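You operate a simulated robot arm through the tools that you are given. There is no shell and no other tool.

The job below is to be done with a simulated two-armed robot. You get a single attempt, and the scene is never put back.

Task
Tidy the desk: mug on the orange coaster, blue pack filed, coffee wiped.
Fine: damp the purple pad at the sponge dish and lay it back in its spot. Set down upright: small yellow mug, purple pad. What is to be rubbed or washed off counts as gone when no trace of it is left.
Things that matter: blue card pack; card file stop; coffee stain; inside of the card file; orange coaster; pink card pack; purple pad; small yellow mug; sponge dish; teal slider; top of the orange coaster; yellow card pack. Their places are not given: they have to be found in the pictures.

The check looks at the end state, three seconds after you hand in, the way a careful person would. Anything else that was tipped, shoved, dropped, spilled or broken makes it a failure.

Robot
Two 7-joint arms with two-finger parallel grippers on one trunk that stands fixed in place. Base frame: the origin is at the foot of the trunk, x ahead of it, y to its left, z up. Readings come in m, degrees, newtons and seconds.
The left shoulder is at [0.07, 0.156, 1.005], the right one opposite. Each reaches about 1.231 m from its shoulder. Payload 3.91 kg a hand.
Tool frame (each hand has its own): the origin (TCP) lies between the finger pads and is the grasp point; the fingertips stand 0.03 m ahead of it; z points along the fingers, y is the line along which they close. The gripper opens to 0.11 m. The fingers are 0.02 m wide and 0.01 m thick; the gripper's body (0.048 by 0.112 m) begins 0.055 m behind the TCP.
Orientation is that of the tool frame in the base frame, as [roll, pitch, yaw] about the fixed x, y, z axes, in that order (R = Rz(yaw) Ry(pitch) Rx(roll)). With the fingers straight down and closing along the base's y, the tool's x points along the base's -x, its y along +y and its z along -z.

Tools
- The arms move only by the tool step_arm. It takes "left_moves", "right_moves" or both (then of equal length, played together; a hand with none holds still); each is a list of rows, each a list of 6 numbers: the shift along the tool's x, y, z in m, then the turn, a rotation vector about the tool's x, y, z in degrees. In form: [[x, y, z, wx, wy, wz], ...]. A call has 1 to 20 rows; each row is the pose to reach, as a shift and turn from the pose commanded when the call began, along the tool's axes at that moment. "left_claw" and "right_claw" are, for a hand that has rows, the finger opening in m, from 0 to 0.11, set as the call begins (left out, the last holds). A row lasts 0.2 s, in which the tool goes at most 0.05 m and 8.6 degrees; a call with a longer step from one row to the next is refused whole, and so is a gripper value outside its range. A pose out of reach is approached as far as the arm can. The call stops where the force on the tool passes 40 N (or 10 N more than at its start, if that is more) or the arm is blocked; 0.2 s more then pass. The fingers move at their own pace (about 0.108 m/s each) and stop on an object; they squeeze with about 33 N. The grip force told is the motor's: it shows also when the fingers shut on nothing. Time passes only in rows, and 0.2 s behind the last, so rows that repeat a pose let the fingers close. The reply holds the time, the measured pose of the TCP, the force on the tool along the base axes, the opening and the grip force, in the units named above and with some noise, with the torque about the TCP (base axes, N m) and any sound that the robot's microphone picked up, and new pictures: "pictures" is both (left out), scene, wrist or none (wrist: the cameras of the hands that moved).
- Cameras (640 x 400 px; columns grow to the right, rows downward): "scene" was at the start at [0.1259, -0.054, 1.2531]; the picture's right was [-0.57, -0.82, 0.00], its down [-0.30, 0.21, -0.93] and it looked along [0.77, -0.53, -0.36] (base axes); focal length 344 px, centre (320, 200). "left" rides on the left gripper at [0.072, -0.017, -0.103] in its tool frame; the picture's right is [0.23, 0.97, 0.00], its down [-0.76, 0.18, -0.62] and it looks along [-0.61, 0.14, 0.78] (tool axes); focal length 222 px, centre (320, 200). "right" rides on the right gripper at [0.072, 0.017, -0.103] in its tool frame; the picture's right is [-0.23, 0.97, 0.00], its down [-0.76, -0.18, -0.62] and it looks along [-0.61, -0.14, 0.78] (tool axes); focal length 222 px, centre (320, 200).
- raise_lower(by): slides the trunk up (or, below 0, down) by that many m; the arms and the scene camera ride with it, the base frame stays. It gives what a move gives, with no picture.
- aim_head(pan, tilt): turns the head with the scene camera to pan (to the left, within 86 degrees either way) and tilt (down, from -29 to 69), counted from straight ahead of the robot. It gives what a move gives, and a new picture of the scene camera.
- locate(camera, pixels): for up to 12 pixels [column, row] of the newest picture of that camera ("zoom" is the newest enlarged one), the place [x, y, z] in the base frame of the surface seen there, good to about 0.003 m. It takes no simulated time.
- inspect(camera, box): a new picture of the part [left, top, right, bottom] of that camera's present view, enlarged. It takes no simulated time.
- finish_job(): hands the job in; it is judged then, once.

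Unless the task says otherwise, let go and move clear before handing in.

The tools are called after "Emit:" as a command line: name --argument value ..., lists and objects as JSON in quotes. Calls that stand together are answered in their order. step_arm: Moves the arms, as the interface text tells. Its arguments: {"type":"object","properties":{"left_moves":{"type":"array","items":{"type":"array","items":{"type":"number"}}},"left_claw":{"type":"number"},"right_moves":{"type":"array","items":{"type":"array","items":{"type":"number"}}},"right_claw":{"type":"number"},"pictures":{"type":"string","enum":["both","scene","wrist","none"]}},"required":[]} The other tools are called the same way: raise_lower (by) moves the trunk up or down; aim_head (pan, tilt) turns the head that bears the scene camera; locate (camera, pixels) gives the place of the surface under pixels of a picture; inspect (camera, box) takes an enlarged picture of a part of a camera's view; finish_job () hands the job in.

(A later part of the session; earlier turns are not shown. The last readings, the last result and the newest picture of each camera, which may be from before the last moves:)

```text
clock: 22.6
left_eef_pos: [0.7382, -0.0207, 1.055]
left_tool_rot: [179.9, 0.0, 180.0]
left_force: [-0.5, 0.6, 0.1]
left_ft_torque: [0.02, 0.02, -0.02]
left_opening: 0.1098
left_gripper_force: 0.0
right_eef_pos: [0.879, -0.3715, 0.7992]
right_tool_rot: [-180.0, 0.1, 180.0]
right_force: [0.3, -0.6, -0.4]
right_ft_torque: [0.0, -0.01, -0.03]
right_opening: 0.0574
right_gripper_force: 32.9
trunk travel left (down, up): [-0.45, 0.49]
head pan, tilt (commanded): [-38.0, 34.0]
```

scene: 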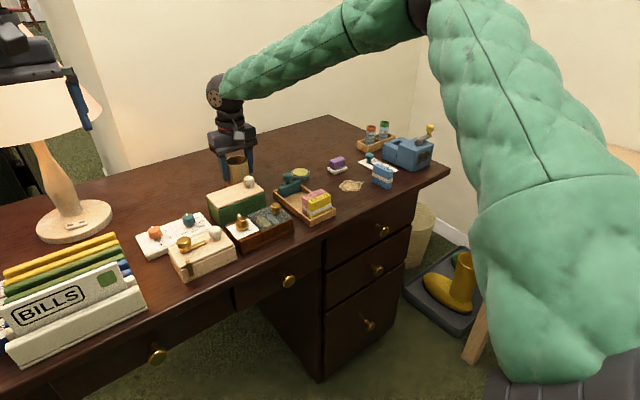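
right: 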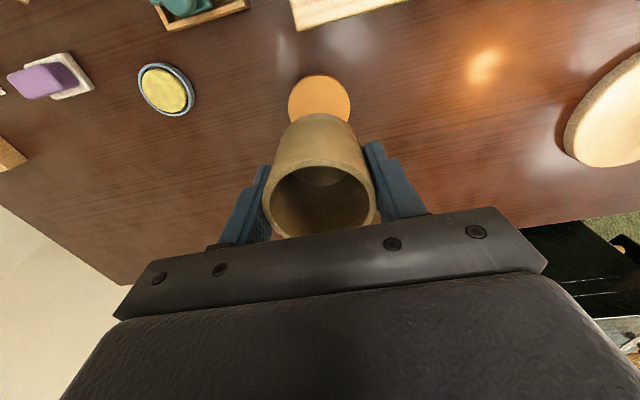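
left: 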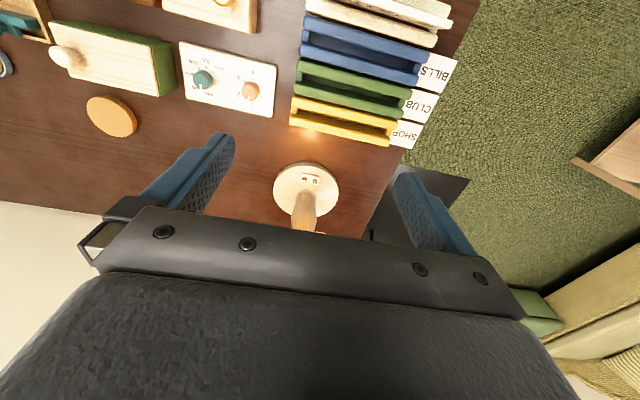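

Emit:
step_arm --right_moves '[[0, 0, 0.001, 0, 0, 0], [0, 0, 0.001, 0, 0, 0]]' --pictures "none"

Emit:
inspect --camera "left" --box '[60, 60, 180, 150]'

```text
clock: 23.1
left_eef_pos: [0.7374, -0.0208, 1.0541]
left_tool_rot: [179.9, 0.0, -180.0]
left_force: [0.0, 0.5, -0.2]
left_ft_torque: [0.0, -0.01, 0.01]
left_opening: 0.1098
left_gripper_force: 0.1
right_eef_pos: [0.8786, -0.3709, 0.7983]
right_tool_rot: [180.0, 0.0, -179.9]
right_force: [2.0, -1.6, 6.3]
right_ft_torque: [-0.08, -0.06, 0.01]
right_opening: 0.0578
right_gripper_force: 32.8
trunk travel left (down, up): [-0.45, 0.49]
head pan, tilt (commanded): [-38.0, 34.0]
```

```text
4.44 times, centred on (120, 105) of left
```

zoom: 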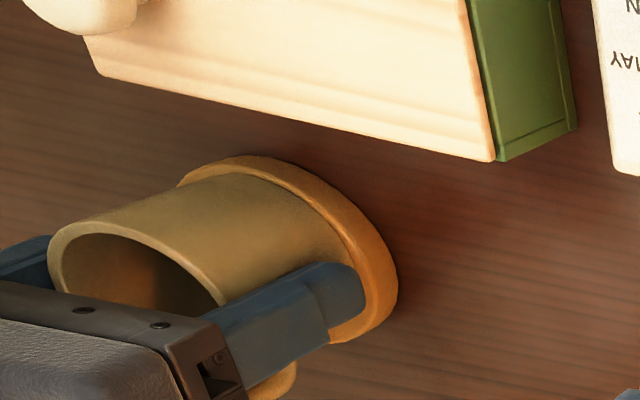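

Contact is made (force z +6.3 N). I open the fingers and hold still, then rise.

Emit:
step_arm --right_moves '[[0, 0, 0, 0, 0, 0], [0, 0, 0, 0, 0, 0], [0, 0, 0, 0, 0, 0]]' --right_claw 0.085 --pictures "none"

Emit:
step_arm --right_moves '[[0, 0, -0.015, 0, 0, 0], [0, 0, -0.04, 0, 0, 0], [0, 0, -0.08, 0, 0, 0], [0, 0, -0.12, 0, 0, 0]]' --pictures "both"

Emit:
inspect --camera "left" --box '[60, 60, 180, 150]'

Emit:
inspect --camera "right" --box '[220, 50, 420, 200]'

```text
clock: 23.9
left_eef_pos: [0.738, -0.0208, 1.0538]
left_tool_rot: [179.9, -0.1, -179.9]
left_force: [0.5, -0.1, -0.2]
left_ft_torque: [0.0, 0.02, 0.02]
left_opening: 0.11
left_gripper_force: 0.0
right_eef_pos: [0.8774, -0.3724, 0.7972]
right_tool_rot: [-179.9, 0.0, 180.0]
right_force: [-0.2, -0.6, -0.4]
right_ft_torque: [0.01, -0.01, -0.01]
right_opening: 0.0852
right_gripper_force: 0.1
trunk travel left (down, up): [-0.45, 0.49]
head pan, tilt (commanded): [-38.0, 34.0]
```

```text
clock: 24.9
left_eef_pos: [0.7377, -0.0208, 1.0539]
left_tool_rot: [-180.0, 0.0, -180.0]
left_force: [-0.3, 0.0, -1.2]
left_ft_torque: [0.01, 0.0, -0.01]
left_opening: 0.1102
left_gripper_force: 0.1
right_eef_pos: [0.8789, -0.3694, 0.9195]
right_tool_rot: [179.9, 0.2, -179.9]
right_force: [-0.3, -0.1, 0.5]
right_ft_torque: [0.0, 0.0, -0.01]
right_opening: 0.0851
right_gripper_force: 0.1
trunk travel left (down, up): [-0.45, 0.49]
head pan, tilt (commanded): [-38.0, 34.0]
```

scene: 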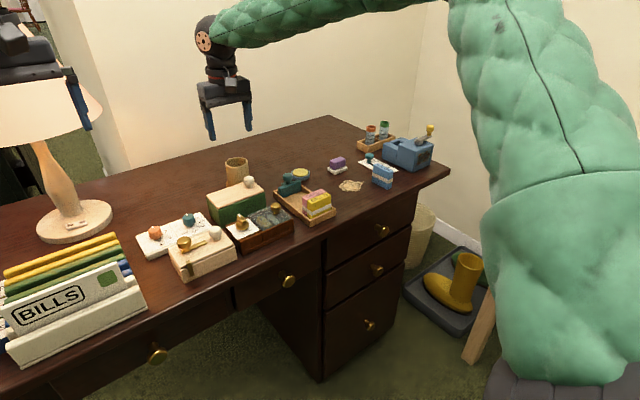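
right: 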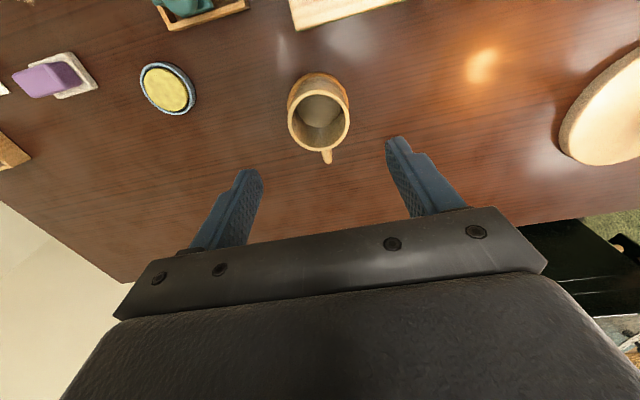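

```text
4.44 times, centred on (120, 105) of left
```

zoom: 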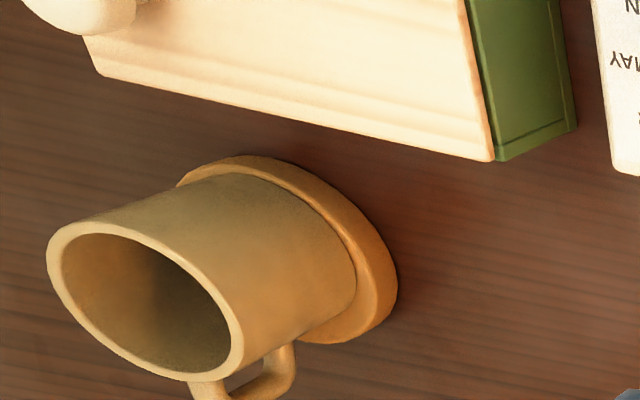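

```text
2.67 times, centred on (320, 125) of right
```

zoom: 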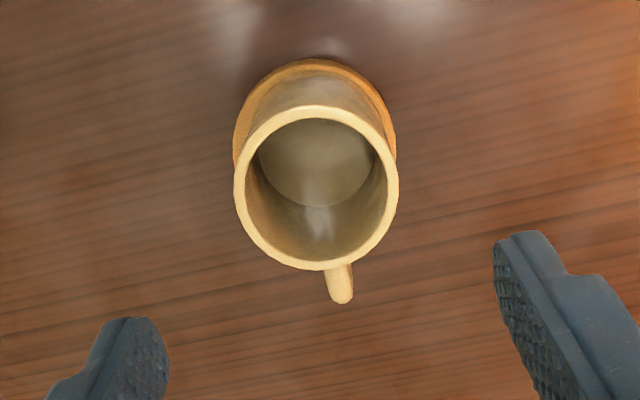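

The mug stands centred on the coaster. Next the purple pad: in the right picture it's at (48,78); I zoom in on it and the sponge dish.

Emit:
inspect --camera "right" --box '[0, 40, 210, 140]'

Emit:
locate --camera "zoom" --pixels '[[36, 125], [70, 175], [210, 80], [255, 155], [120, 120], [225, 60], [270, 160], [297, 155], [185, 165], [510, 155], [430, 120], [575, 190]]'

```text
3.05 times, centred on (105, 90) of right
```

zoom: 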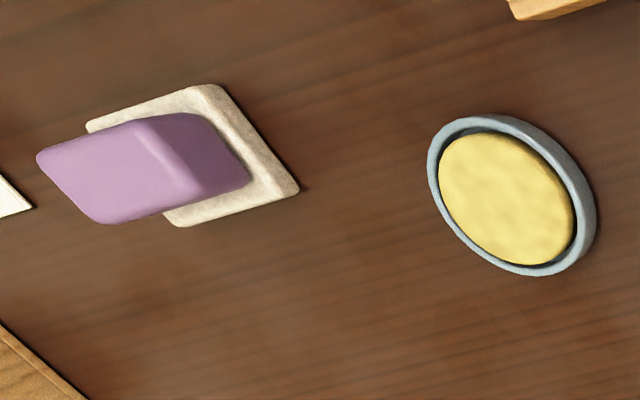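

```text
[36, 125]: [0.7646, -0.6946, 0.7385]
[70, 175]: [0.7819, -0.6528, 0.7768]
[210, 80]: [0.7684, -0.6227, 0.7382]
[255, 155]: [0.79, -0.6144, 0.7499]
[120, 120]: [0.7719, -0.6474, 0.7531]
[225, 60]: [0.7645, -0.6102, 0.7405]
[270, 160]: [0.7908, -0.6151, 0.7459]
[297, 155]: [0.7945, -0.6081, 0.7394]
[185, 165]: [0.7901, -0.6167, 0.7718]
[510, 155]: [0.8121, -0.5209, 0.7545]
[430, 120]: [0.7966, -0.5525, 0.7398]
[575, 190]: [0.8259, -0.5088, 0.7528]
```

The pad sits on a white tile near (0.785,−0.637), top z≈0.777. I move the right hand above it for a close top view.

Emit:
step_arm --right_moves '[[0.013, -0.033, 0, 0, 0, 0], [0.027, -0.066, 0, 0, 0, 0], [0.04, -0.099, 0, 0, 0, 0], [0.053, -0.132, 0, 0, 0, 0], [0.066, -0.165, 0.005, 0, 0, 0], [0.08, -0.198, 0.01, 0, 0, 0], [0.093, -0.231, 0.015, 0, 0, 0], [0.106, -0.264, 0.02, 0, 0, 0], [0.106, -0.264, 0.02, 0, 0, 0]]' --pictures "both"

Emit:
inspect --camera "right" --box '[220, 50, 420, 200]'

```text
clock: 26.9
left_eef_pos: [0.7385, -0.0201, 1.0533]
left_tool_rot: [180.0, -0.1, -179.9]
left_force: [-0.8, -0.4, 0.5]
left_ft_torque: [0.02, 0.0, 0.0]
left_opening: 0.11
left_gripper_force: 0.0
right_eef_pos: [0.7721, -0.6337, 0.8984]
right_tool_rot: [-180.0, 0.0, 179.9]
right_force: [-0.8, 1.5, 0.0]
right_ft_torque: [-0.03, -0.02, -0.02]
right_opening: 0.0848
right_gripper_force: 0.1
trunk travel left (down, up): [-0.45, 0.49]
head pan, tilt (commanded): [-38.0, 34.0]
```

scene: 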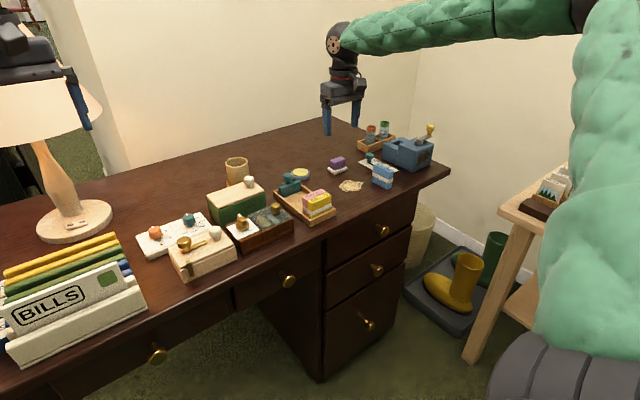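
right: 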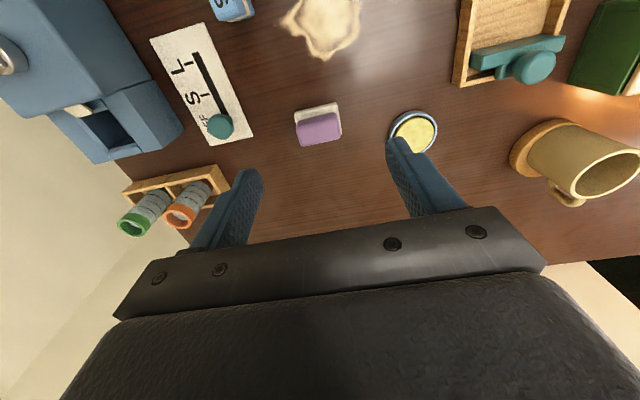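

```text
2.67 times, centred on (320, 125) of right
```

zoom: 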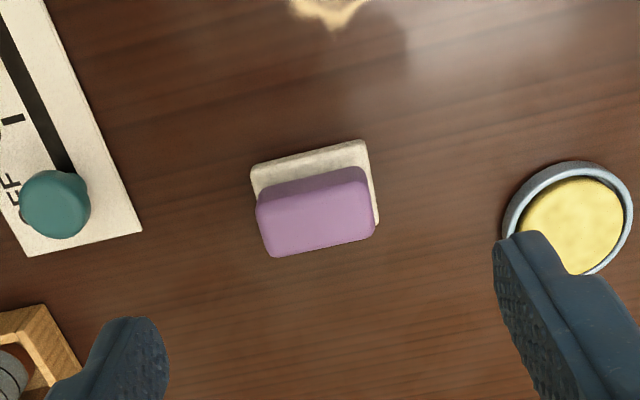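

Good top view. I locate pad corners (zoom (257,205)…(375,235)), the tile, and the stain outline.

Emit:
locate --camera "zoom" --pixels '[[262, 208], [360, 180], [370, 230], [275, 250], [315, 215], [253, 168], [360, 143], [375, 220], [320, 158], [266, 200], [355, 172], [310, 185]]'

Emit:
inspect --camera "right" --box '[260, 0, 400, 70]'

```text
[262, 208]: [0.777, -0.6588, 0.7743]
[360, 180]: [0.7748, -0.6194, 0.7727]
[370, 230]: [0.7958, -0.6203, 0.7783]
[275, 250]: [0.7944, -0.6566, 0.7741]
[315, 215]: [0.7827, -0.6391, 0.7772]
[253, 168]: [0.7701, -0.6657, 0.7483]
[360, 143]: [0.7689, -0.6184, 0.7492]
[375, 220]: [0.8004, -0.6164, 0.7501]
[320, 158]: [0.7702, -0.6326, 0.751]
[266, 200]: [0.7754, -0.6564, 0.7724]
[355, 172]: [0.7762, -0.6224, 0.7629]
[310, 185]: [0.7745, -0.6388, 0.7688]
```

```text
4.57 times, centred on (330, 35) of right
```

zoom: 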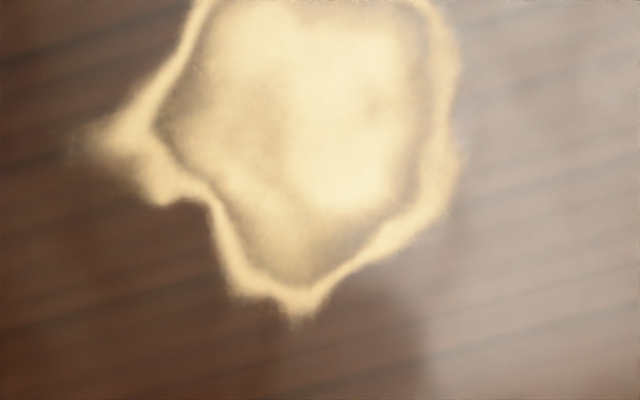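

The pad is about 0.040 (y) × 0.024 (x), centred near (0.7855,−0.639), with its bottom at z≈0.749. I'll file the blue pack first to clear room beside the stain, so I move over it for a precise look.

Emit:
step_arm --right_moves '[[0.034, -0.012, 0, 0, 0, 0], [0.068, -0.024, 0, 0, 0, 0], [0.102, -0.036, 0, 0, 0, 0], [0.13, -0.046, 0, 0, 0, 0], [0.135, -0.047, 0, 0, 0, 0]]' --pictures "wrist"

Emit:
inspect --camera "right" --box '[220, 50, 420, 200]'

```text
clock: 28.1
left_eef_pos: [0.7387, -0.021, 1.0534]
left_tool_rot: [-180.0, -0.1, 180.0]
left_force: [0.4, -0.4, -0.7]
left_ft_torque: [0.03, 0.02, -0.06]
left_opening: 0.1099
left_gripper_force: 0.1
right_eef_pos: [0.6364, -0.6841, 0.8986]
right_tool_rot: [-179.9, 0.1, 179.9]
right_force: [0.7, 0.3, 0.2]
right_ft_torque: [0.01, 0.04, 0.03]
right_opening: 0.0849
right_gripper_force: 0.1
trunk travel left (down, up): [-0.45, 0.49]
head pan, tilt (commanded): [-38.0, 34.0]
```

right: 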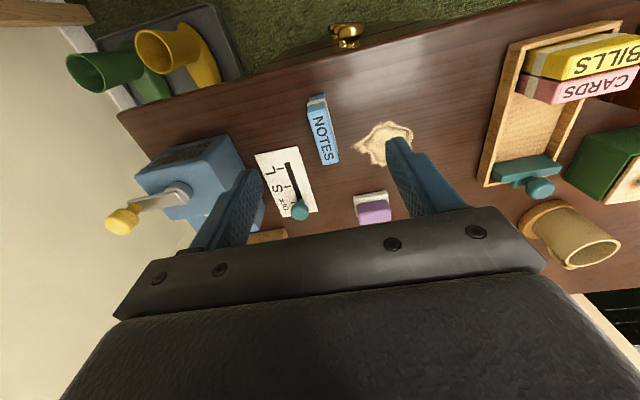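

```text
2.67 times, centred on (320, 125) of right
```

zoom: 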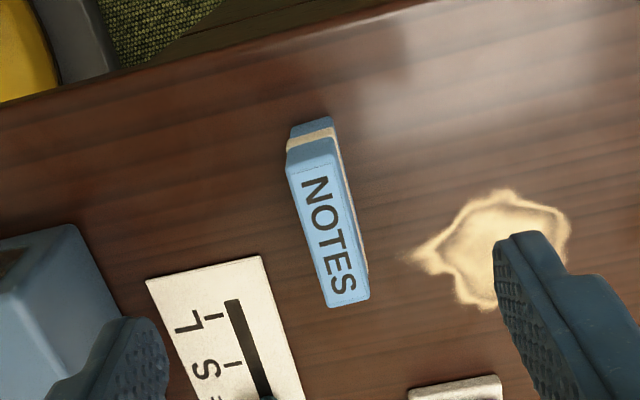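

Emit:
locate --camera "zoom" --pixels '[[289, 175], [332, 165], [328, 303], [368, 295], [328, 235], [290, 150], [338, 150], [300, 128], [366, 262], [350, 230], [310, 170], [348, 300]]'

Emit:
locate --camera "zoom" --pixels '[[405, 255], [510, 190], [570, 215], [460, 300], [490, 308], [570, 245], [465, 205], [440, 275], [490, 250], [260, 258], [305, 400], [150, 282]]'

```text
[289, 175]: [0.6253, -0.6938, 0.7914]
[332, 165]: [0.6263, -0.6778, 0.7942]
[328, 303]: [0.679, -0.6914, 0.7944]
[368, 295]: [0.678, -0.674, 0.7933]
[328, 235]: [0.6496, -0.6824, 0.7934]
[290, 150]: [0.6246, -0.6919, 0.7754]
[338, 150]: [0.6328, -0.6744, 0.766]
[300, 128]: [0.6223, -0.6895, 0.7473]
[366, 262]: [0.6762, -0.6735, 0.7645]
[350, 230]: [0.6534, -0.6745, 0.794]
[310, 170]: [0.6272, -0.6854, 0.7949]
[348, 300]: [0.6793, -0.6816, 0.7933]
```

```text
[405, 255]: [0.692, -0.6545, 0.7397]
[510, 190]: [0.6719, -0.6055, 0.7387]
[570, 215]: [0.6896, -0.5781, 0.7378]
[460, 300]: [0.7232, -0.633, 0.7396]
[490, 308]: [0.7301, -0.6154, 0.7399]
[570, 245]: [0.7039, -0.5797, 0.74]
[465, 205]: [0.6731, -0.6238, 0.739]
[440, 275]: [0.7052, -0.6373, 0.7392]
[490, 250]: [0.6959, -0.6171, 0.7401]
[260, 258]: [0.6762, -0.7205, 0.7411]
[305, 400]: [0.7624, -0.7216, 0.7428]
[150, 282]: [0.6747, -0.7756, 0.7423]
```

The blue pack is centred at (0.652,−0.683), yaw ≈3°, top z 0.794. I rotate the hand by +93° (about base z) above it so the fingers can close along its length.

Emit:
step_arm --right_moves '[[-0.003, 0, 0, 0, 0, -8.5], [-0.006, 0, 0, 0, 0, -17], [-0.009, 0, 0, 0, 0, -25.5], [-0.012, 0, 0, 0, 0, -34], [-0.0148, -0.001, 0, 0, 0, -42.5], [-0.0148, -0.001, 0, 0, 0, -51], [-0.0148, -0.001, 0, 0, 0, -59.5], [-0.0148, -0.001, 0, 0, 0, -68], [-0.0148, -0.001, 0, 0, 0, -76.5], [-0.0148, -0.001, 0, 0, 0, -85], [-0.0148, -0.001, 0, 0, 0, -93], [-0.0148, -0.001, 0, 0, 0, -93]]' --right_claw 0.08 --pictures "both"

Emit:
inspect --camera "scene" --box '[310, 100, 450, 200]'

```text
clock: 30.8
left_eef_pos: [0.7392, -0.0211, 1.0545]
left_tool_rot: [179.9, 0.0, -180.0]
left_force: [-0.8, -0.9, -0.4]
left_ft_torque: [-0.01, -0.01, 0.01]
left_opening: 0.1101
left_gripper_force: 0.1
right_eef_pos: [0.6505, -0.6842, 0.8991]
right_tool_rot: [-180.0, -0.1, -86.9]
right_force: [0.8, 0.4, 0.2]
right_ft_torque: [0.01, 0.0, -0.02]
right_opening: 0.0802
right_gripper_force: 0.1
trunk travel left (down, up): [-0.45, 0.49]
head pan, tilt (commanded): [-38.0, 34.0]
```

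scene: 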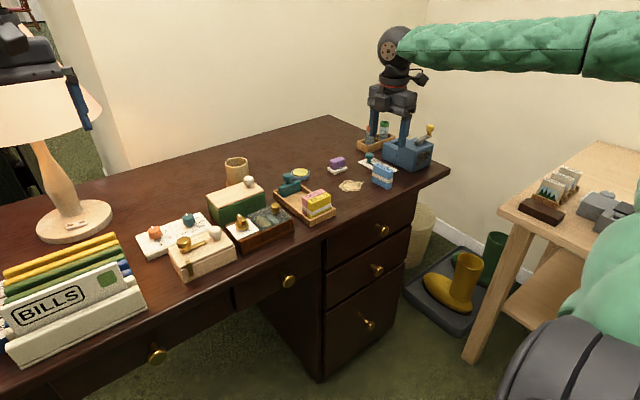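
right: 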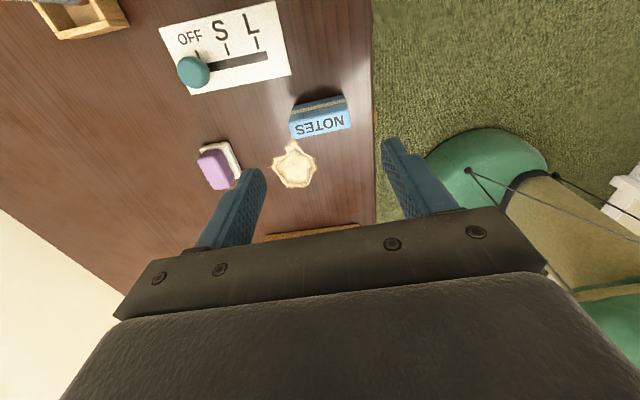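

```text
4.00 times, centred on (380, 150) of scene
```

zoom: 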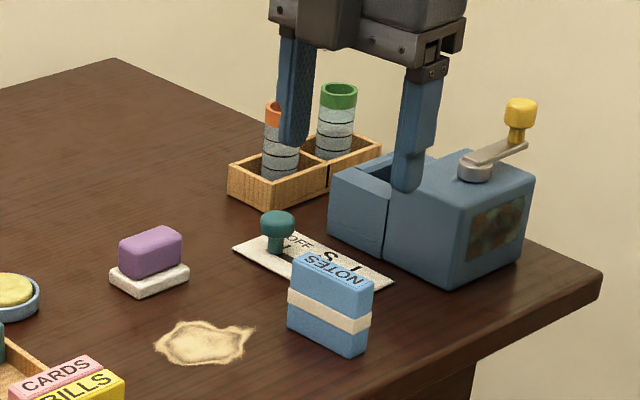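

The hand is rotated; in the right picture the pack (290–352, 95–137) looks parallel to the closing line. Quick re-measurement before descending.

Emit:
inspect --camera "right" --box '[260, 70, 400, 160]'

Emit:
locate --camera "zoom" --pixels '[[145, 300], [410, 250], [145, 230], [400, 190], [280, 260], [145, 260], [405, 225]]'

```text
4.44 times, centred on (330, 115) of right
```

zoom: 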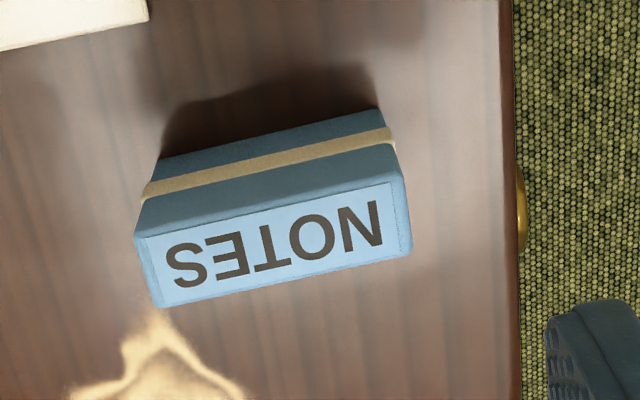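

```text
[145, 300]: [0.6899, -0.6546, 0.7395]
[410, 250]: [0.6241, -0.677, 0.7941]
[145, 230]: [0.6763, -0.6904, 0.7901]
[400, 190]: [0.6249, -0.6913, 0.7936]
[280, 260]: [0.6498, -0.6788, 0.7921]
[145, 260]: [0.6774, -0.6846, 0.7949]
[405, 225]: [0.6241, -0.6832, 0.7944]
```

The pack centre (≈0.6513,−0.683) matches the TCP. I descend 0.106 m so the fingertips sit at z≈0.762.

Emit:
step_arm --right_moves '[[0, 0, 0.03, 0, 0, 0], [0, 0, 0.06, 0, 0, 0], [0, 0, 0.085, 0, 0, 0], [0, 0, 0.1, 0, 0, 0], [0, 0, 0.106, 0, 0, 0], [0, 0, 0.106, 0, 0, 0]]' --pictures "both"

Emit:
inspect --camera "scene" --box '[310, 110, 450, 210]'

```text
clock: 32.1
left_eef_pos: [0.7388, -0.0205, 1.0547]
left_tool_rot: [179.9, 0.0, 180.0]
left_force: [-0.1, -0.8, 0.1]
left_ft_torque: [-0.02, 0.0, 0.03]
left_opening: 0.1101
left_gripper_force: 0.0
right_eef_pos: [0.6516, -0.6848, 0.7917]
right_tool_rot: [180.0, 0.0, -86.9]
right_force: [-0.2, -0.1, 0.2]
right_ft_torque: [0.03, 0.0, -0.01]
right_opening: 0.0801
right_gripper_force: 0.1
trunk travel left (down, up): [-0.45, 0.49]
head pan, tilt (commanded): [-38.0, 34.0]
```

scene: 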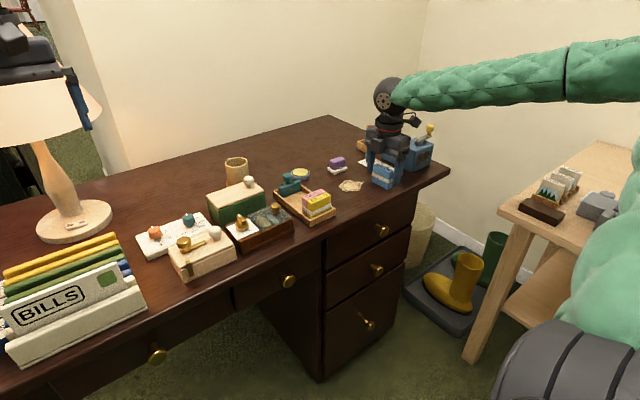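
right: 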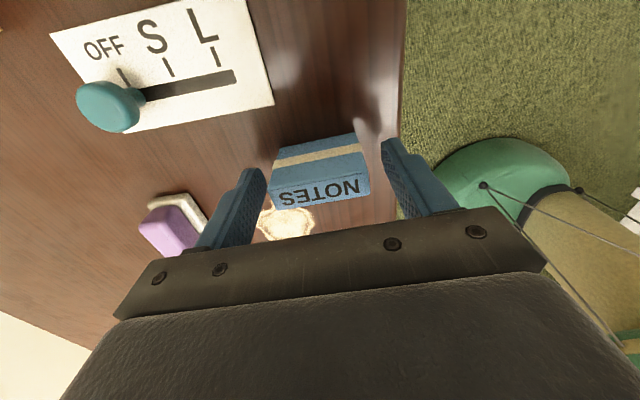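

```text
4.00 times, centred on (380, 160) of scene
```

zoom: 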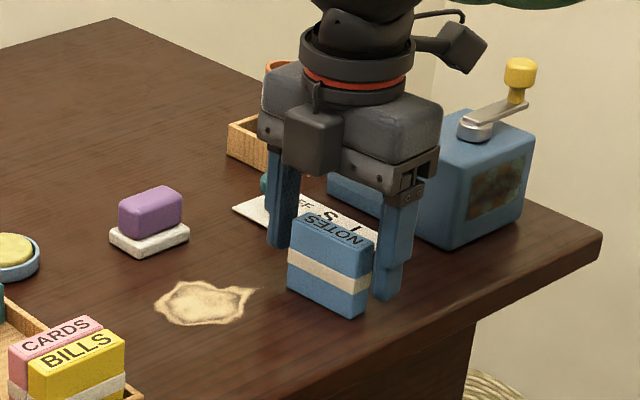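

Both fingers flank the pack ends. I close on it.

Emit:
step_arm --right_moves '[[0, 0, 0, 0, 0, 0], [0, 0, 0, 0, 0, 0], [0, 0, 0, 0, 0, 0], [0, 0, 0, 0, 0, 0]]' --right_claw 0.04 --pictures "wrist"

Emit:
step_arm --right_moves '[[0, 0, -0.002, 0, 0, 0], [0, 0, -0.005, 0, 0, 0], [0, 0, -0.009, 0, 0, 0], [0, 0, -0.014, 0, 0, 0], [0, 0, -0.02, 0, 0, 0]]' --pictures "both"

Emit:
inspect --camera "scene" --box '[310, 110, 450, 210]'

```text
clock: 33.1
left_eef_pos: [0.7382, -0.0209, 1.0544]
left_tool_rot: [179.9, 0.0, 179.9]
left_force: [0.0, 0.1, 0.8]
left_ft_torque: [-0.02, 0.02, 0.0]
left_opening: 0.1099
left_gripper_force: 0.0
right_eef_pos: [0.6514, -0.685, 0.7922]
right_tool_rot: [179.9, 0.0, -87.0]
right_force: [0.7, 0.5, 0.0]
right_ft_torque: [0.0, -0.03, -0.01]
right_opening: 0.0572
right_gripper_force: 32.6
trunk travel left (down, up): [-0.45, 0.49]
head pan, tilt (commanded): [-38.0, 34.0]
```

right: 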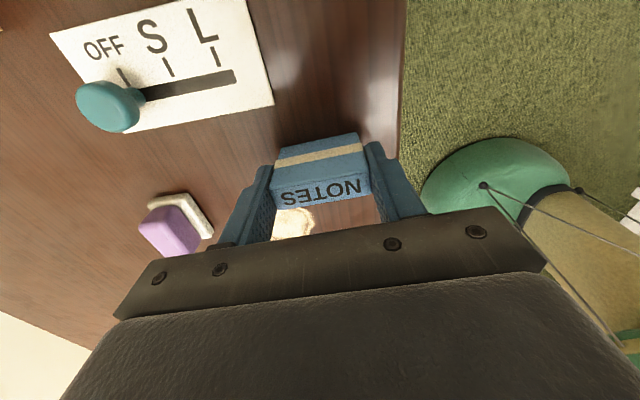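

```text
clock: 34.4
left_eef_pos: [0.7388, -0.0209, 1.0536]
left_tool_rot: [179.9, 0.0, 180.0]
left_force: [-0.1, 0.0, -0.2]
left_ft_torque: [0.01, 0.01, -0.01]
left_opening: 0.1099
left_gripper_force: 0.0
right_eef_pos: [0.652, -0.6825, 0.8121]
right_tool_rot: [-180.0, 0.0, -86.8]
right_force: [-0.6, 0.4, -0.5]
right_ft_torque: [-0.04, 0.0, 0.01]
right_opening: 0.057
right_gripper_force: 33.1
trunk travel left (down, up): [-0.45, 0.49]
head pan, tilt (commanded): [-38.0, 34.0]
```

scene: 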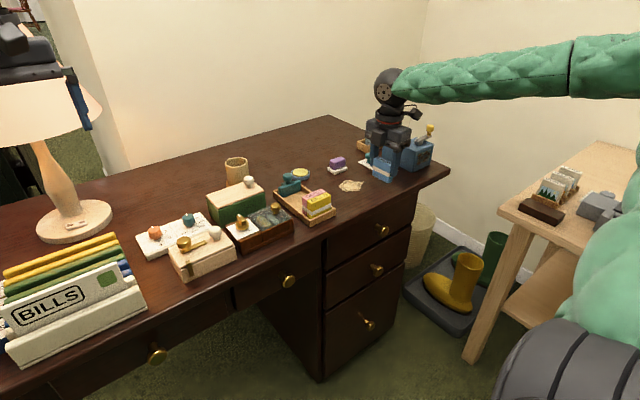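
right: 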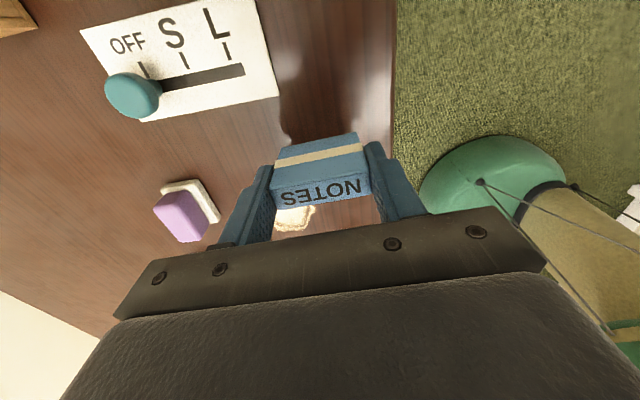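

```text
4.00 times, centred on (380, 160) of scene
```

zoom: 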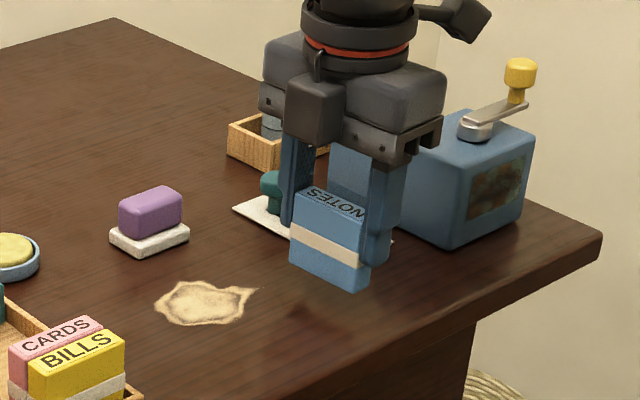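

The pack lifted with the fingers (opening 0.057). I raise it further and rotate back by −93° so its width lies along y like the other packs.

Emit:
step_arm --right_moves '[[0, 0, -0.01, 0, 0, 0], [0, 0, -0.03, 0, 0, 0], [0, 0, -0.05, 0, 0, 0], [0, 0, -0.07, 0, 0, 0], [0, 0, -0.085, 0, 0, 4], [0, 0, -0.09, 0, 0, 11], [0, 0, -0.09, 0, 0, 19], [0, 0, -0.09, 0, 0, 27], [0, 0, -0.09, 0, 0, 35], [0, 0, -0.09, 0, 0, 43], [0, 0, -0.09, 0, 0, 51], [0, 0, -0.09, 0, 0, 59], [0, 0, -0.09, 0, 0, 67], [0, 0, -0.09, 0, 0, 75], [0, 0, -0.09, 0, 0, 83], [0, 0, -0.09, 0, 0, 90], [0, 0, -0.09, 0, 0, 93], [0, 0, -0.09, 0, 0, 93]]' --pictures "both"

Emit:
inspect --camera "right" --box '[220, 90, 420, 240]'

```text
clock: 38.1
left_eef_pos: [0.7382, -0.0206, 1.0544]
left_tool_rot: [-180.0, 0.0, -180.0]
left_force: [0.4, 0.0, 0.0]
left_ft_torque: [-0.01, -0.02, 0.02]
left_opening: 0.11
left_gripper_force: 0.0
right_eef_pos: [0.6524, -0.6839, 0.9028]
right_tool_rot: [-180.0, 0.0, 180.0]
right_force: [0.2, 0.7, -0.4]
right_ft_torque: [-0.01, -0.02, 0.02]
right_opening: 0.0573
right_gripper_force: 33.3
trunk travel left (down, up): [-0.45, 0.49]
head pan, tilt (commanded): [-38.0, 34.0]
```

scene: 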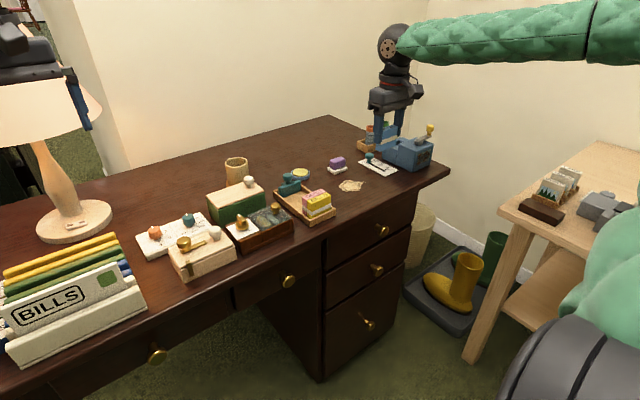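
right: 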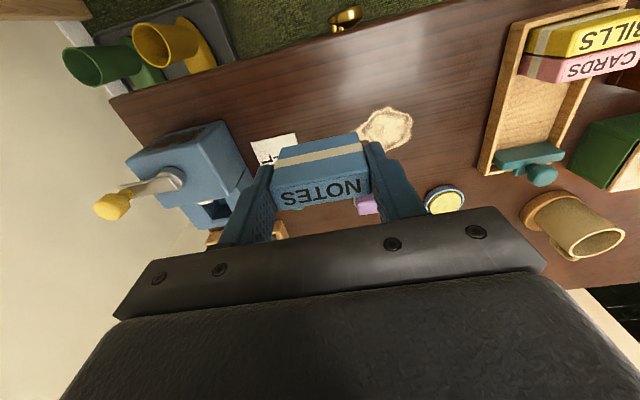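

```text
2.67 times, centred on (320, 165) of right
```

zoom: 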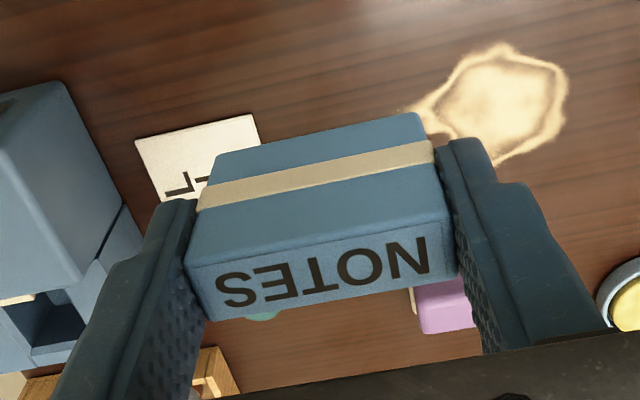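

NOTES now reads the same way as CARDS/BILLS. I measure the held pack's faces relative to the TCP and re-measure the tray's free gap.

Emit:
locate --camera "zoom" --pixels '[[320, 250], [320, 257], [320, 288], [320, 305], [200, 270], [440, 235], [320, 200], [230, 160], [405, 120], [210, 312], [448, 270], [320, 140]]'

Emit:
inspect --camera "right" --box '[460, 0, 640, 130]'

```text
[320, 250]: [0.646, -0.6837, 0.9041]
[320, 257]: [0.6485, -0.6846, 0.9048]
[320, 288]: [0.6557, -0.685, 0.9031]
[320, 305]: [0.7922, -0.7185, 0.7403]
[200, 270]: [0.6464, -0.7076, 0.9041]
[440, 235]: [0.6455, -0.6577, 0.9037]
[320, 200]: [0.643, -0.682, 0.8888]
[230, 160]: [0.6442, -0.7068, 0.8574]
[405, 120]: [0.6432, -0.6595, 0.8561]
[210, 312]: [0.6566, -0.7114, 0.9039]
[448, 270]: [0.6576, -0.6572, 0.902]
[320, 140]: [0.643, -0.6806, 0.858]
```

```text
3.08 times, centred on (550, 65) of right
```

zoom: 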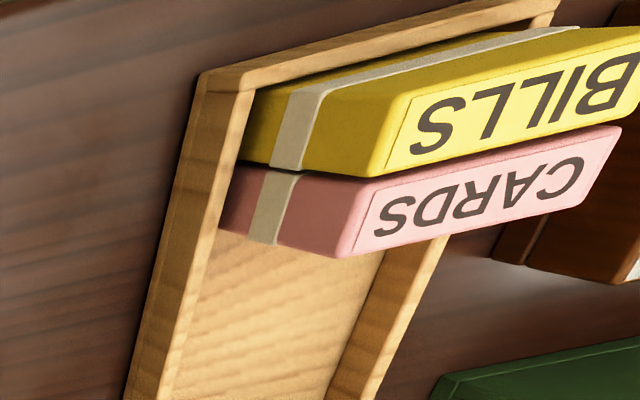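

The held pack spans x 0.6435–0.660 around the TCP, bottom ≈0.053 below it. I carry it to above the file at TCP (0.676,−0.455).

Emit:
step_arm --right_moves '[[-0.002, 0.012, 0, 0, 0, 0], [-0.005, 0.036, 0, 0, 0, 0], [-0.008, 0.066, 0, 0, 0, 0], [-0.011, 0.096, 0, 0, 0, 0], [-0.014, 0.126, 0, 0, 0, 0], [-0.017, 0.156, 0, 0, 0, 0], [-0.02, 0.186, 0, 0, 0, 0], [-0.023, 0.212, 0, 0, 0, 0], [-0.0242, 0.224, 0, 0, 0, 0], [-0.0242, 0.228, 0, 0, 0, 0], [-0.0242, 0.228, 0, 0, 0, 0]]' --pictures "both"

Emit:
inspect --camera "right" --box '[220, 50, 420, 200]'

Emit:
inspect --camera "scene" --box '[240, 110, 380, 230]'

```text
clock: 40.5
left_eef_pos: [0.7387, -0.0213, 1.0539]
left_tool_rot: [180.0, 0.1, -180.0]
left_force: [-0.4, 0.9, -0.2]
left_ft_torque: [0.02, 0.0, 0.05]
left_opening: 0.1099
left_gripper_force: 0.1
right_eef_pos: [0.6746, -0.4547, 0.9022]
right_tool_rot: [180.0, 0.0, 180.0]
right_force: [-0.6, 0.0, -0.5]
right_ft_torque: [0.0, 0.01, 0.01]
right_opening: 0.0574
right_gripper_force: 32.6
trunk travel left (down, up): [-0.45, 0.49]
head pan, tilt (commanded): [-38.0, 34.0]
```

scene: 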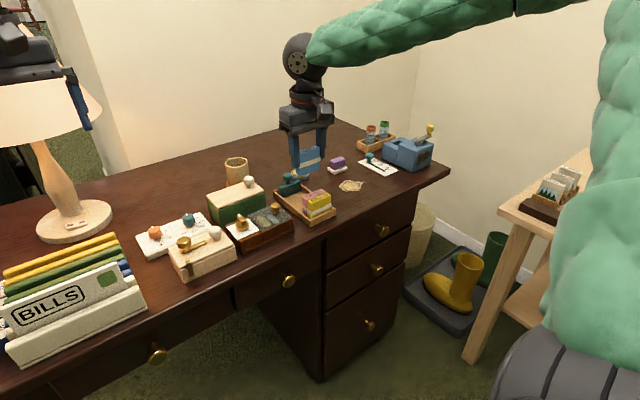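
right: 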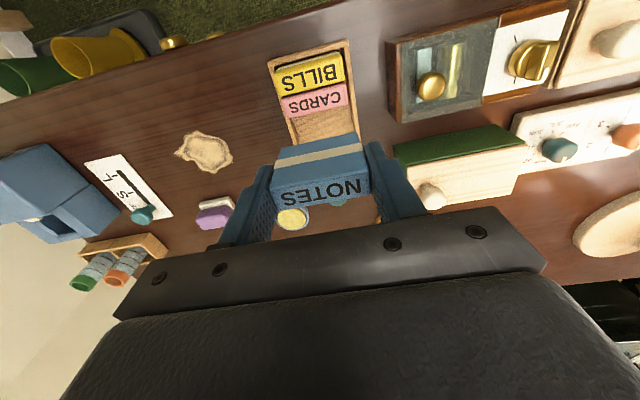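

```text
2.67 times, centred on (320, 125) of right
```

zoom: 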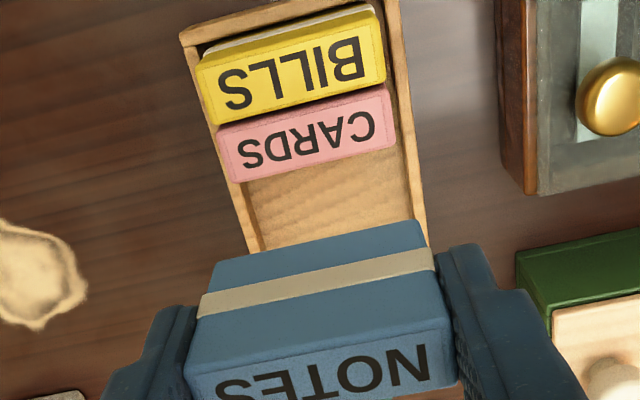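

```text
3.33 times, centred on (310, 170) of scene
```

zoom: 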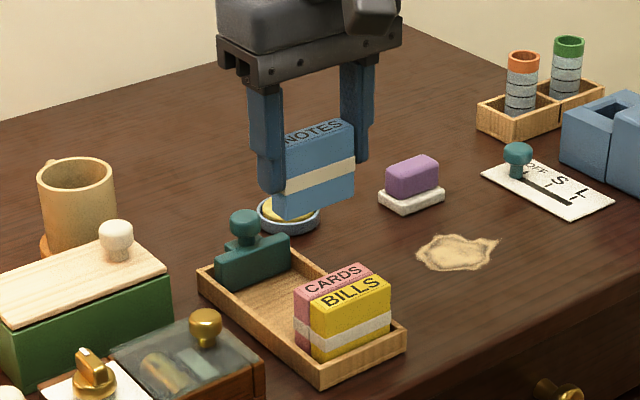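

I locate the pink pack's far edge and tray inner walls from this view.

Emit:
locate --camera "right" --pixels '[[316, 110], [305, 114], [335, 107], [292, 120], [293, 127], [352, 113], [353, 120], [320, 125], [319, 102]]'

Emit:
locate --camera "zoom" --pixels '[[330, 275], [290, 290], [300, 325], [260, 275], [235, 275], [300, 250], [330, 155], [325, 190]]'

```text
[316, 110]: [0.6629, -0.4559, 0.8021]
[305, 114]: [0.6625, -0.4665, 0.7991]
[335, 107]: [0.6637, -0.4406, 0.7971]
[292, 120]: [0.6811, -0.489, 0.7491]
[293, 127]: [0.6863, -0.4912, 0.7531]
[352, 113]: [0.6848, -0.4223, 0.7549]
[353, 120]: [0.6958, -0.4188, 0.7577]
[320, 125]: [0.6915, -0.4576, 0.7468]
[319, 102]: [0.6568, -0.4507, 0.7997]
```

```text
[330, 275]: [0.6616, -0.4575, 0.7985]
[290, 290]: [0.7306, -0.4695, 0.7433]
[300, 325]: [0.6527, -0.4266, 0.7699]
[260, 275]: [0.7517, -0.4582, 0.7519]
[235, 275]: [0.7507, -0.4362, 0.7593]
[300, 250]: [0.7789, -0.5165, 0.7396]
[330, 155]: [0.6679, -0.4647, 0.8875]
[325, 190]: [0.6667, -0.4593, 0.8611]
```

The pink far face is at x≈0.664 and the blue near face at ≈0.667, so I add 2 mm of clearance and descend to just above the file floor.

Emit:
step_arm --right_moves '[[-0.002, 0, 0.005, 0, 0, 0], [-0.002, 0, 0.02, 0, 0, 0], [-0.002, 0, 0.035, 0, 0, 0], [-0.002, 0, 0.05, 0, 0, 0], [-0.002, 0, 0.065, 0, 0, 0], [-0.002, 0, 0.08, 0, 0, 0], [-0.002, 0, 0.09, 0, 0, 0], [-0.002, 0, 0.096, 0, 0, 0], [-0.002, 0, 0.099, 0, 0, 0], [-0.002, 0, 0.1, 0, 0, 0]]' --pictures "both"

Emit:
inspect --camera "scene" --box '[240, 120, 380, 240]'

```text
clock: 42.8
left_eef_pos: [0.7389, -0.0212, 1.0534]
left_tool_rot: [-180.0, -0.1, 179.9]
left_force: [0.1, -0.5, 0.4]
left_ft_torque: [0.0, -0.03, -0.01]
left_opening: 0.1101
left_gripper_force: 0.0
right_eef_pos: [0.6763, -0.4569, 0.8038]
right_tool_rot: [-179.9, 0.0, 180.0]
right_force: [-0.6, 0.0, -0.4]
right_ft_torque: [0.02, -0.02, 0.02]
right_opening: 0.0572
right_gripper_force: 32.9
trunk travel left (down, up): [-0.45, 0.49]
head pan, tilt (commanded): [-38.0, 34.0]
```

scene: 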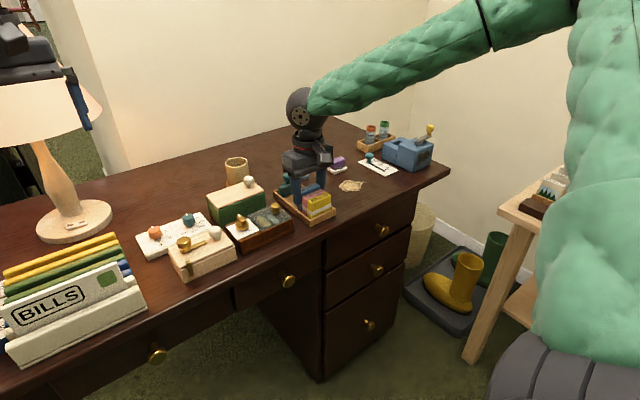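
right: 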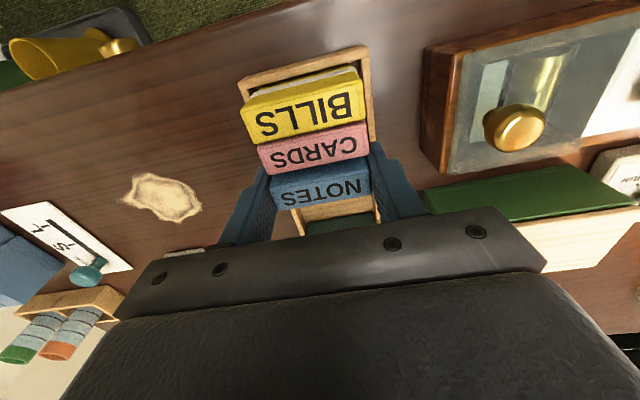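

```text
3.33 times, centred on (310, 180) of scene
```

zoom: 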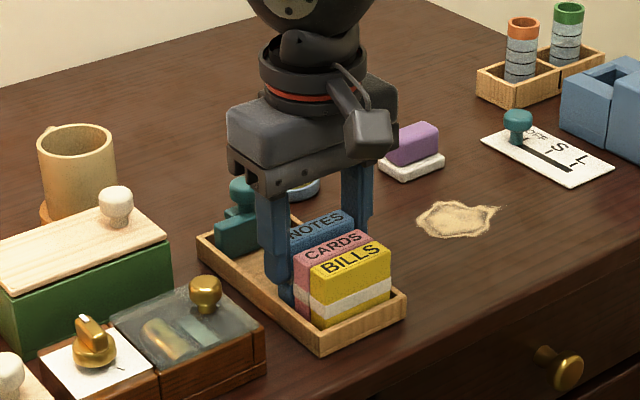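

The pack is between the walls right behind the pink one, ~3 mm above the floor. I lower in 1 mm steps, watching force.

Emit:
step_arm --right_moves '[[0, 0, 0.001, 0, 0, 0], [0, 0, 0.002, 0, 0, 0], [0, 0, 0.002, 0, 0, 0]]' --pictures "none"

Emit:
step_arm --right_moves '[[0, 0, 0.001, 0, 0, 0], [0, 0, 0.001, 0, 0, 0]]' --pictures "none"

Emit:
step_arm --right_moves '[[0, 0, 0.001, 0, 0, 0], [0, 0, 0.001, 0, 0, 0]]' --pictures "none"

```text
clock: 43.5
left_eef_pos: [0.739, -0.021, 1.0541]
left_tool_rot: [-180.0, 0.0, -180.0]
left_force: [1.3, 0.3, -0.3]
left_ft_torque: [-0.03, -0.02, 0.0]
left_opening: 0.1097
left_gripper_force: 0.1
right_eef_pos: [0.678, -0.4567, 0.8002]
right_tool_rot: [179.9, 0.0, -180.0]
right_force: [0.4, -0.4, -0.1]
right_ft_torque: [0.0, 0.03, 0.0]
right_opening: 0.0573
right_gripper_force: 33.0
trunk travel left (down, up): [-0.45, 0.49]
head pan, tilt (commanded): [-38.0, 34.0]
```

```text
clock: 44.1
left_eef_pos: [0.7395, -0.0214, 1.0529]
left_tool_rot: [-180.0, 0.0, -180.0]
left_force: [0.8, 0.6, -0.1]
left_ft_torque: [-0.02, -0.06, -0.02]
left_opening: 0.11
left_gripper_force: 0.1
right_eef_pos: [0.6773, -0.4561, 0.7987]
right_tool_rot: [-180.0, 0.0, 180.0]
right_force: [-0.1, 0.0, -1.0]
right_ft_torque: [-0.01, -0.03, 0.01]
right_opening: 0.057
right_gripper_force: 33.3
trunk travel left (down, up): [-0.45, 0.49]
head pan, tilt (commanded): [-38.0, 34.0]
```

```text
clock: 44.8
left_eef_pos: [0.7387, -0.0219, 1.0534]
left_tool_rot: [180.0, 0.1, 179.9]
left_force: [-0.5, 0.5, 0.0]
left_ft_torque: [-0.03, -0.03, -0.05]
left_opening: 0.1102
left_gripper_force: 0.0
right_eef_pos: [0.6766, -0.4558, 0.7984]
right_tool_rot: [180.0, 0.1, -180.0]
right_force: [0.6, 0.3, -0.2]
right_ft_torque: [0.0, 0.01, -0.01]
right_opening: 0.0573
right_gripper_force: 33.3
trunk travel left (down, up): [-0.45, 0.49]
head pan, tilt (commanded): [-38.0, 34.0]
```

Emit:
step_arm --right_moves '[[0, 0, 0.001, 0, 0, 0], [0, 0, 0.001, 0, 0, 0]]' --pictures "none"

Emit:
inspect --camera "scene" --box '[270, 160, 350, 225]'

```text
clock: 45.4
left_eef_pos: [0.7372, -0.0212, 1.0553]
left_tool_rot: [-179.9, 0.0, -179.9]
left_force: [-0.4, -0.6, 0.7]
left_ft_torque: [-0.01, -0.02, -0.02]
left_opening: 0.11
left_gripper_force: 0.0
right_eef_pos: [0.6767, -0.4568, 0.7993]
right_tool_rot: [180.0, -0.1, -180.0]
right_force: [-1.8, -1.6, 8.1]
right_ft_torque: [-0.06, 0.05, -0.02]
right_opening: 0.0574
right_gripper_force: 32.4
trunk travel left (down, up): [-0.45, 0.49]
head pan, tilt (commanded): [-38.0, 34.0]
```

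```text
6.15 times, centred on (310, 192) of scene
```

zoom: 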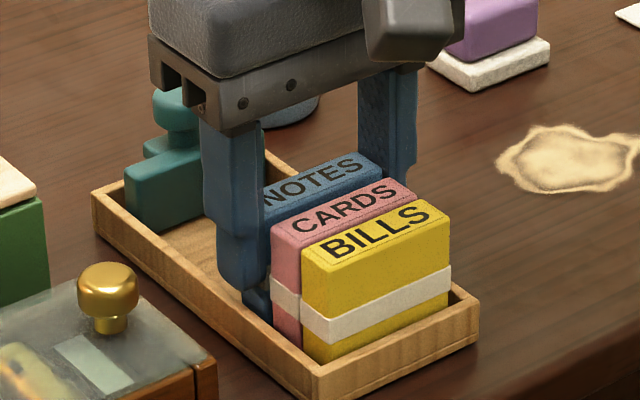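

The pack touches the floor (8 N). I open slightly (0.072), wait, and rise straight up.

Emit:
step_arm --right_moves '[[0, 0, 0, 0, 0, 0], [0, 0, 0, 0, 0, 0], [0, 0, 0, 0, 0, 0]]' --right_claw 0.072 --pictures "none"

Emit:
step_arm --right_moves '[[0, 0, -0.01, 0, 0, 0], [0, 0, -0.03, 0, 0, 0], [0, 0, -0.06, 0, 0, 0], [0, 0, -0.1, 0, 0, 0], [0, 0, -0.12, 0, 0, 0]]' --pictures "both"

Emit:
inspect --camera "scene" --box '[270, 150, 350, 225]'

Emit:
inspect --camera "right" --box '[240, 20, 400, 180]'

```text
clock: 46.1
left_eef_pos: [0.7396, -0.0206, 1.0539]
left_tool_rot: [180.0, 0.0, 180.0]
left_force: [0.4, 0.4, 0.2]
left_ft_torque: [0.02, -0.03, 0.01]
left_opening: 0.1101
left_gripper_force: 0.0
right_eef_pos: [0.6767, -0.4561, 0.7971]
right_tool_rot: [180.0, 0.0, -180.0]
right_force: [-0.2, -0.8, -0.4]
right_ft_torque: [0.02, -0.02, 0.01]
right_opening: 0.0719
right_gripper_force: 0.1
trunk travel left (down, up): [-0.45, 0.49]
head pan, tilt (commanded): [-38.0, 34.0]
```

```text
clock: 47.4
left_eef_pos: [0.7396, -0.0201, 1.0547]
left_tool_rot: [-179.9, 0.0, -180.0]
left_force: [-0.2, -0.3, 0.3]
left_ft_torque: [-0.02, 0.01, -0.04]
left_opening: 0.11
left_gripper_force: 0.0
right_eef_pos: [0.6766, -0.4546, 0.9159]
right_tool_rot: [-179.9, -0.1, -180.0]
right_force: [-0.7, 0.3, -0.5]
right_ft_torque: [-0.03, 0.03, 0.01]
right_opening: 0.0722
right_gripper_force: 0.0
trunk travel left (down, up): [-0.45, 0.49]
head pan, tilt (commanded): [-38.0, 34.0]
```

scene: 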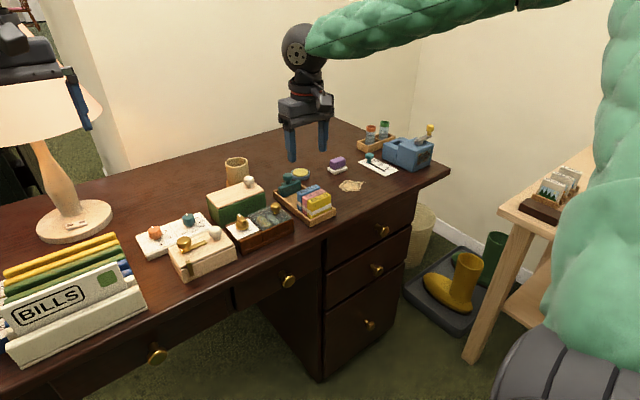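
right: 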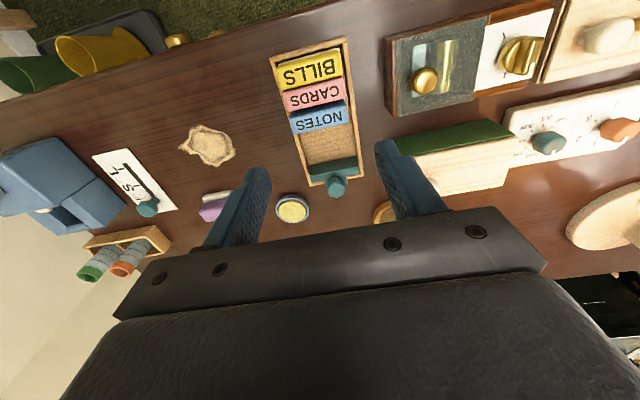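

```text
5.33 times, centred on (310, 188) of scene
```

zoom: 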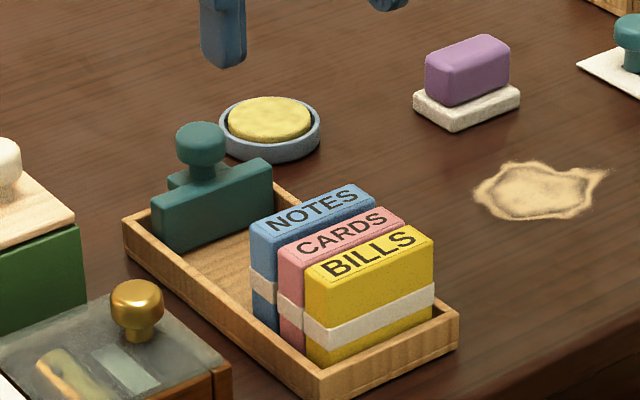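

```text
2.50 times, centred on (320, 100) of right
```

zoom: 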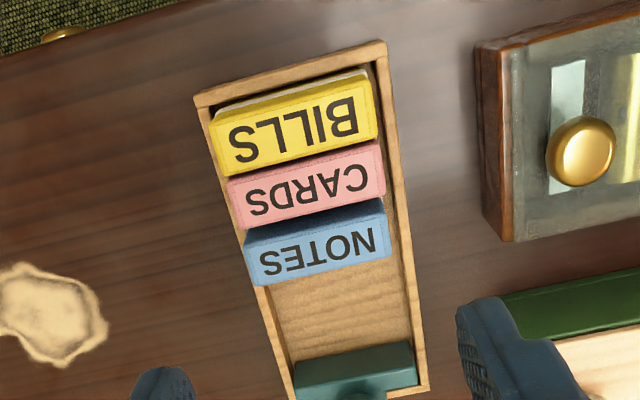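

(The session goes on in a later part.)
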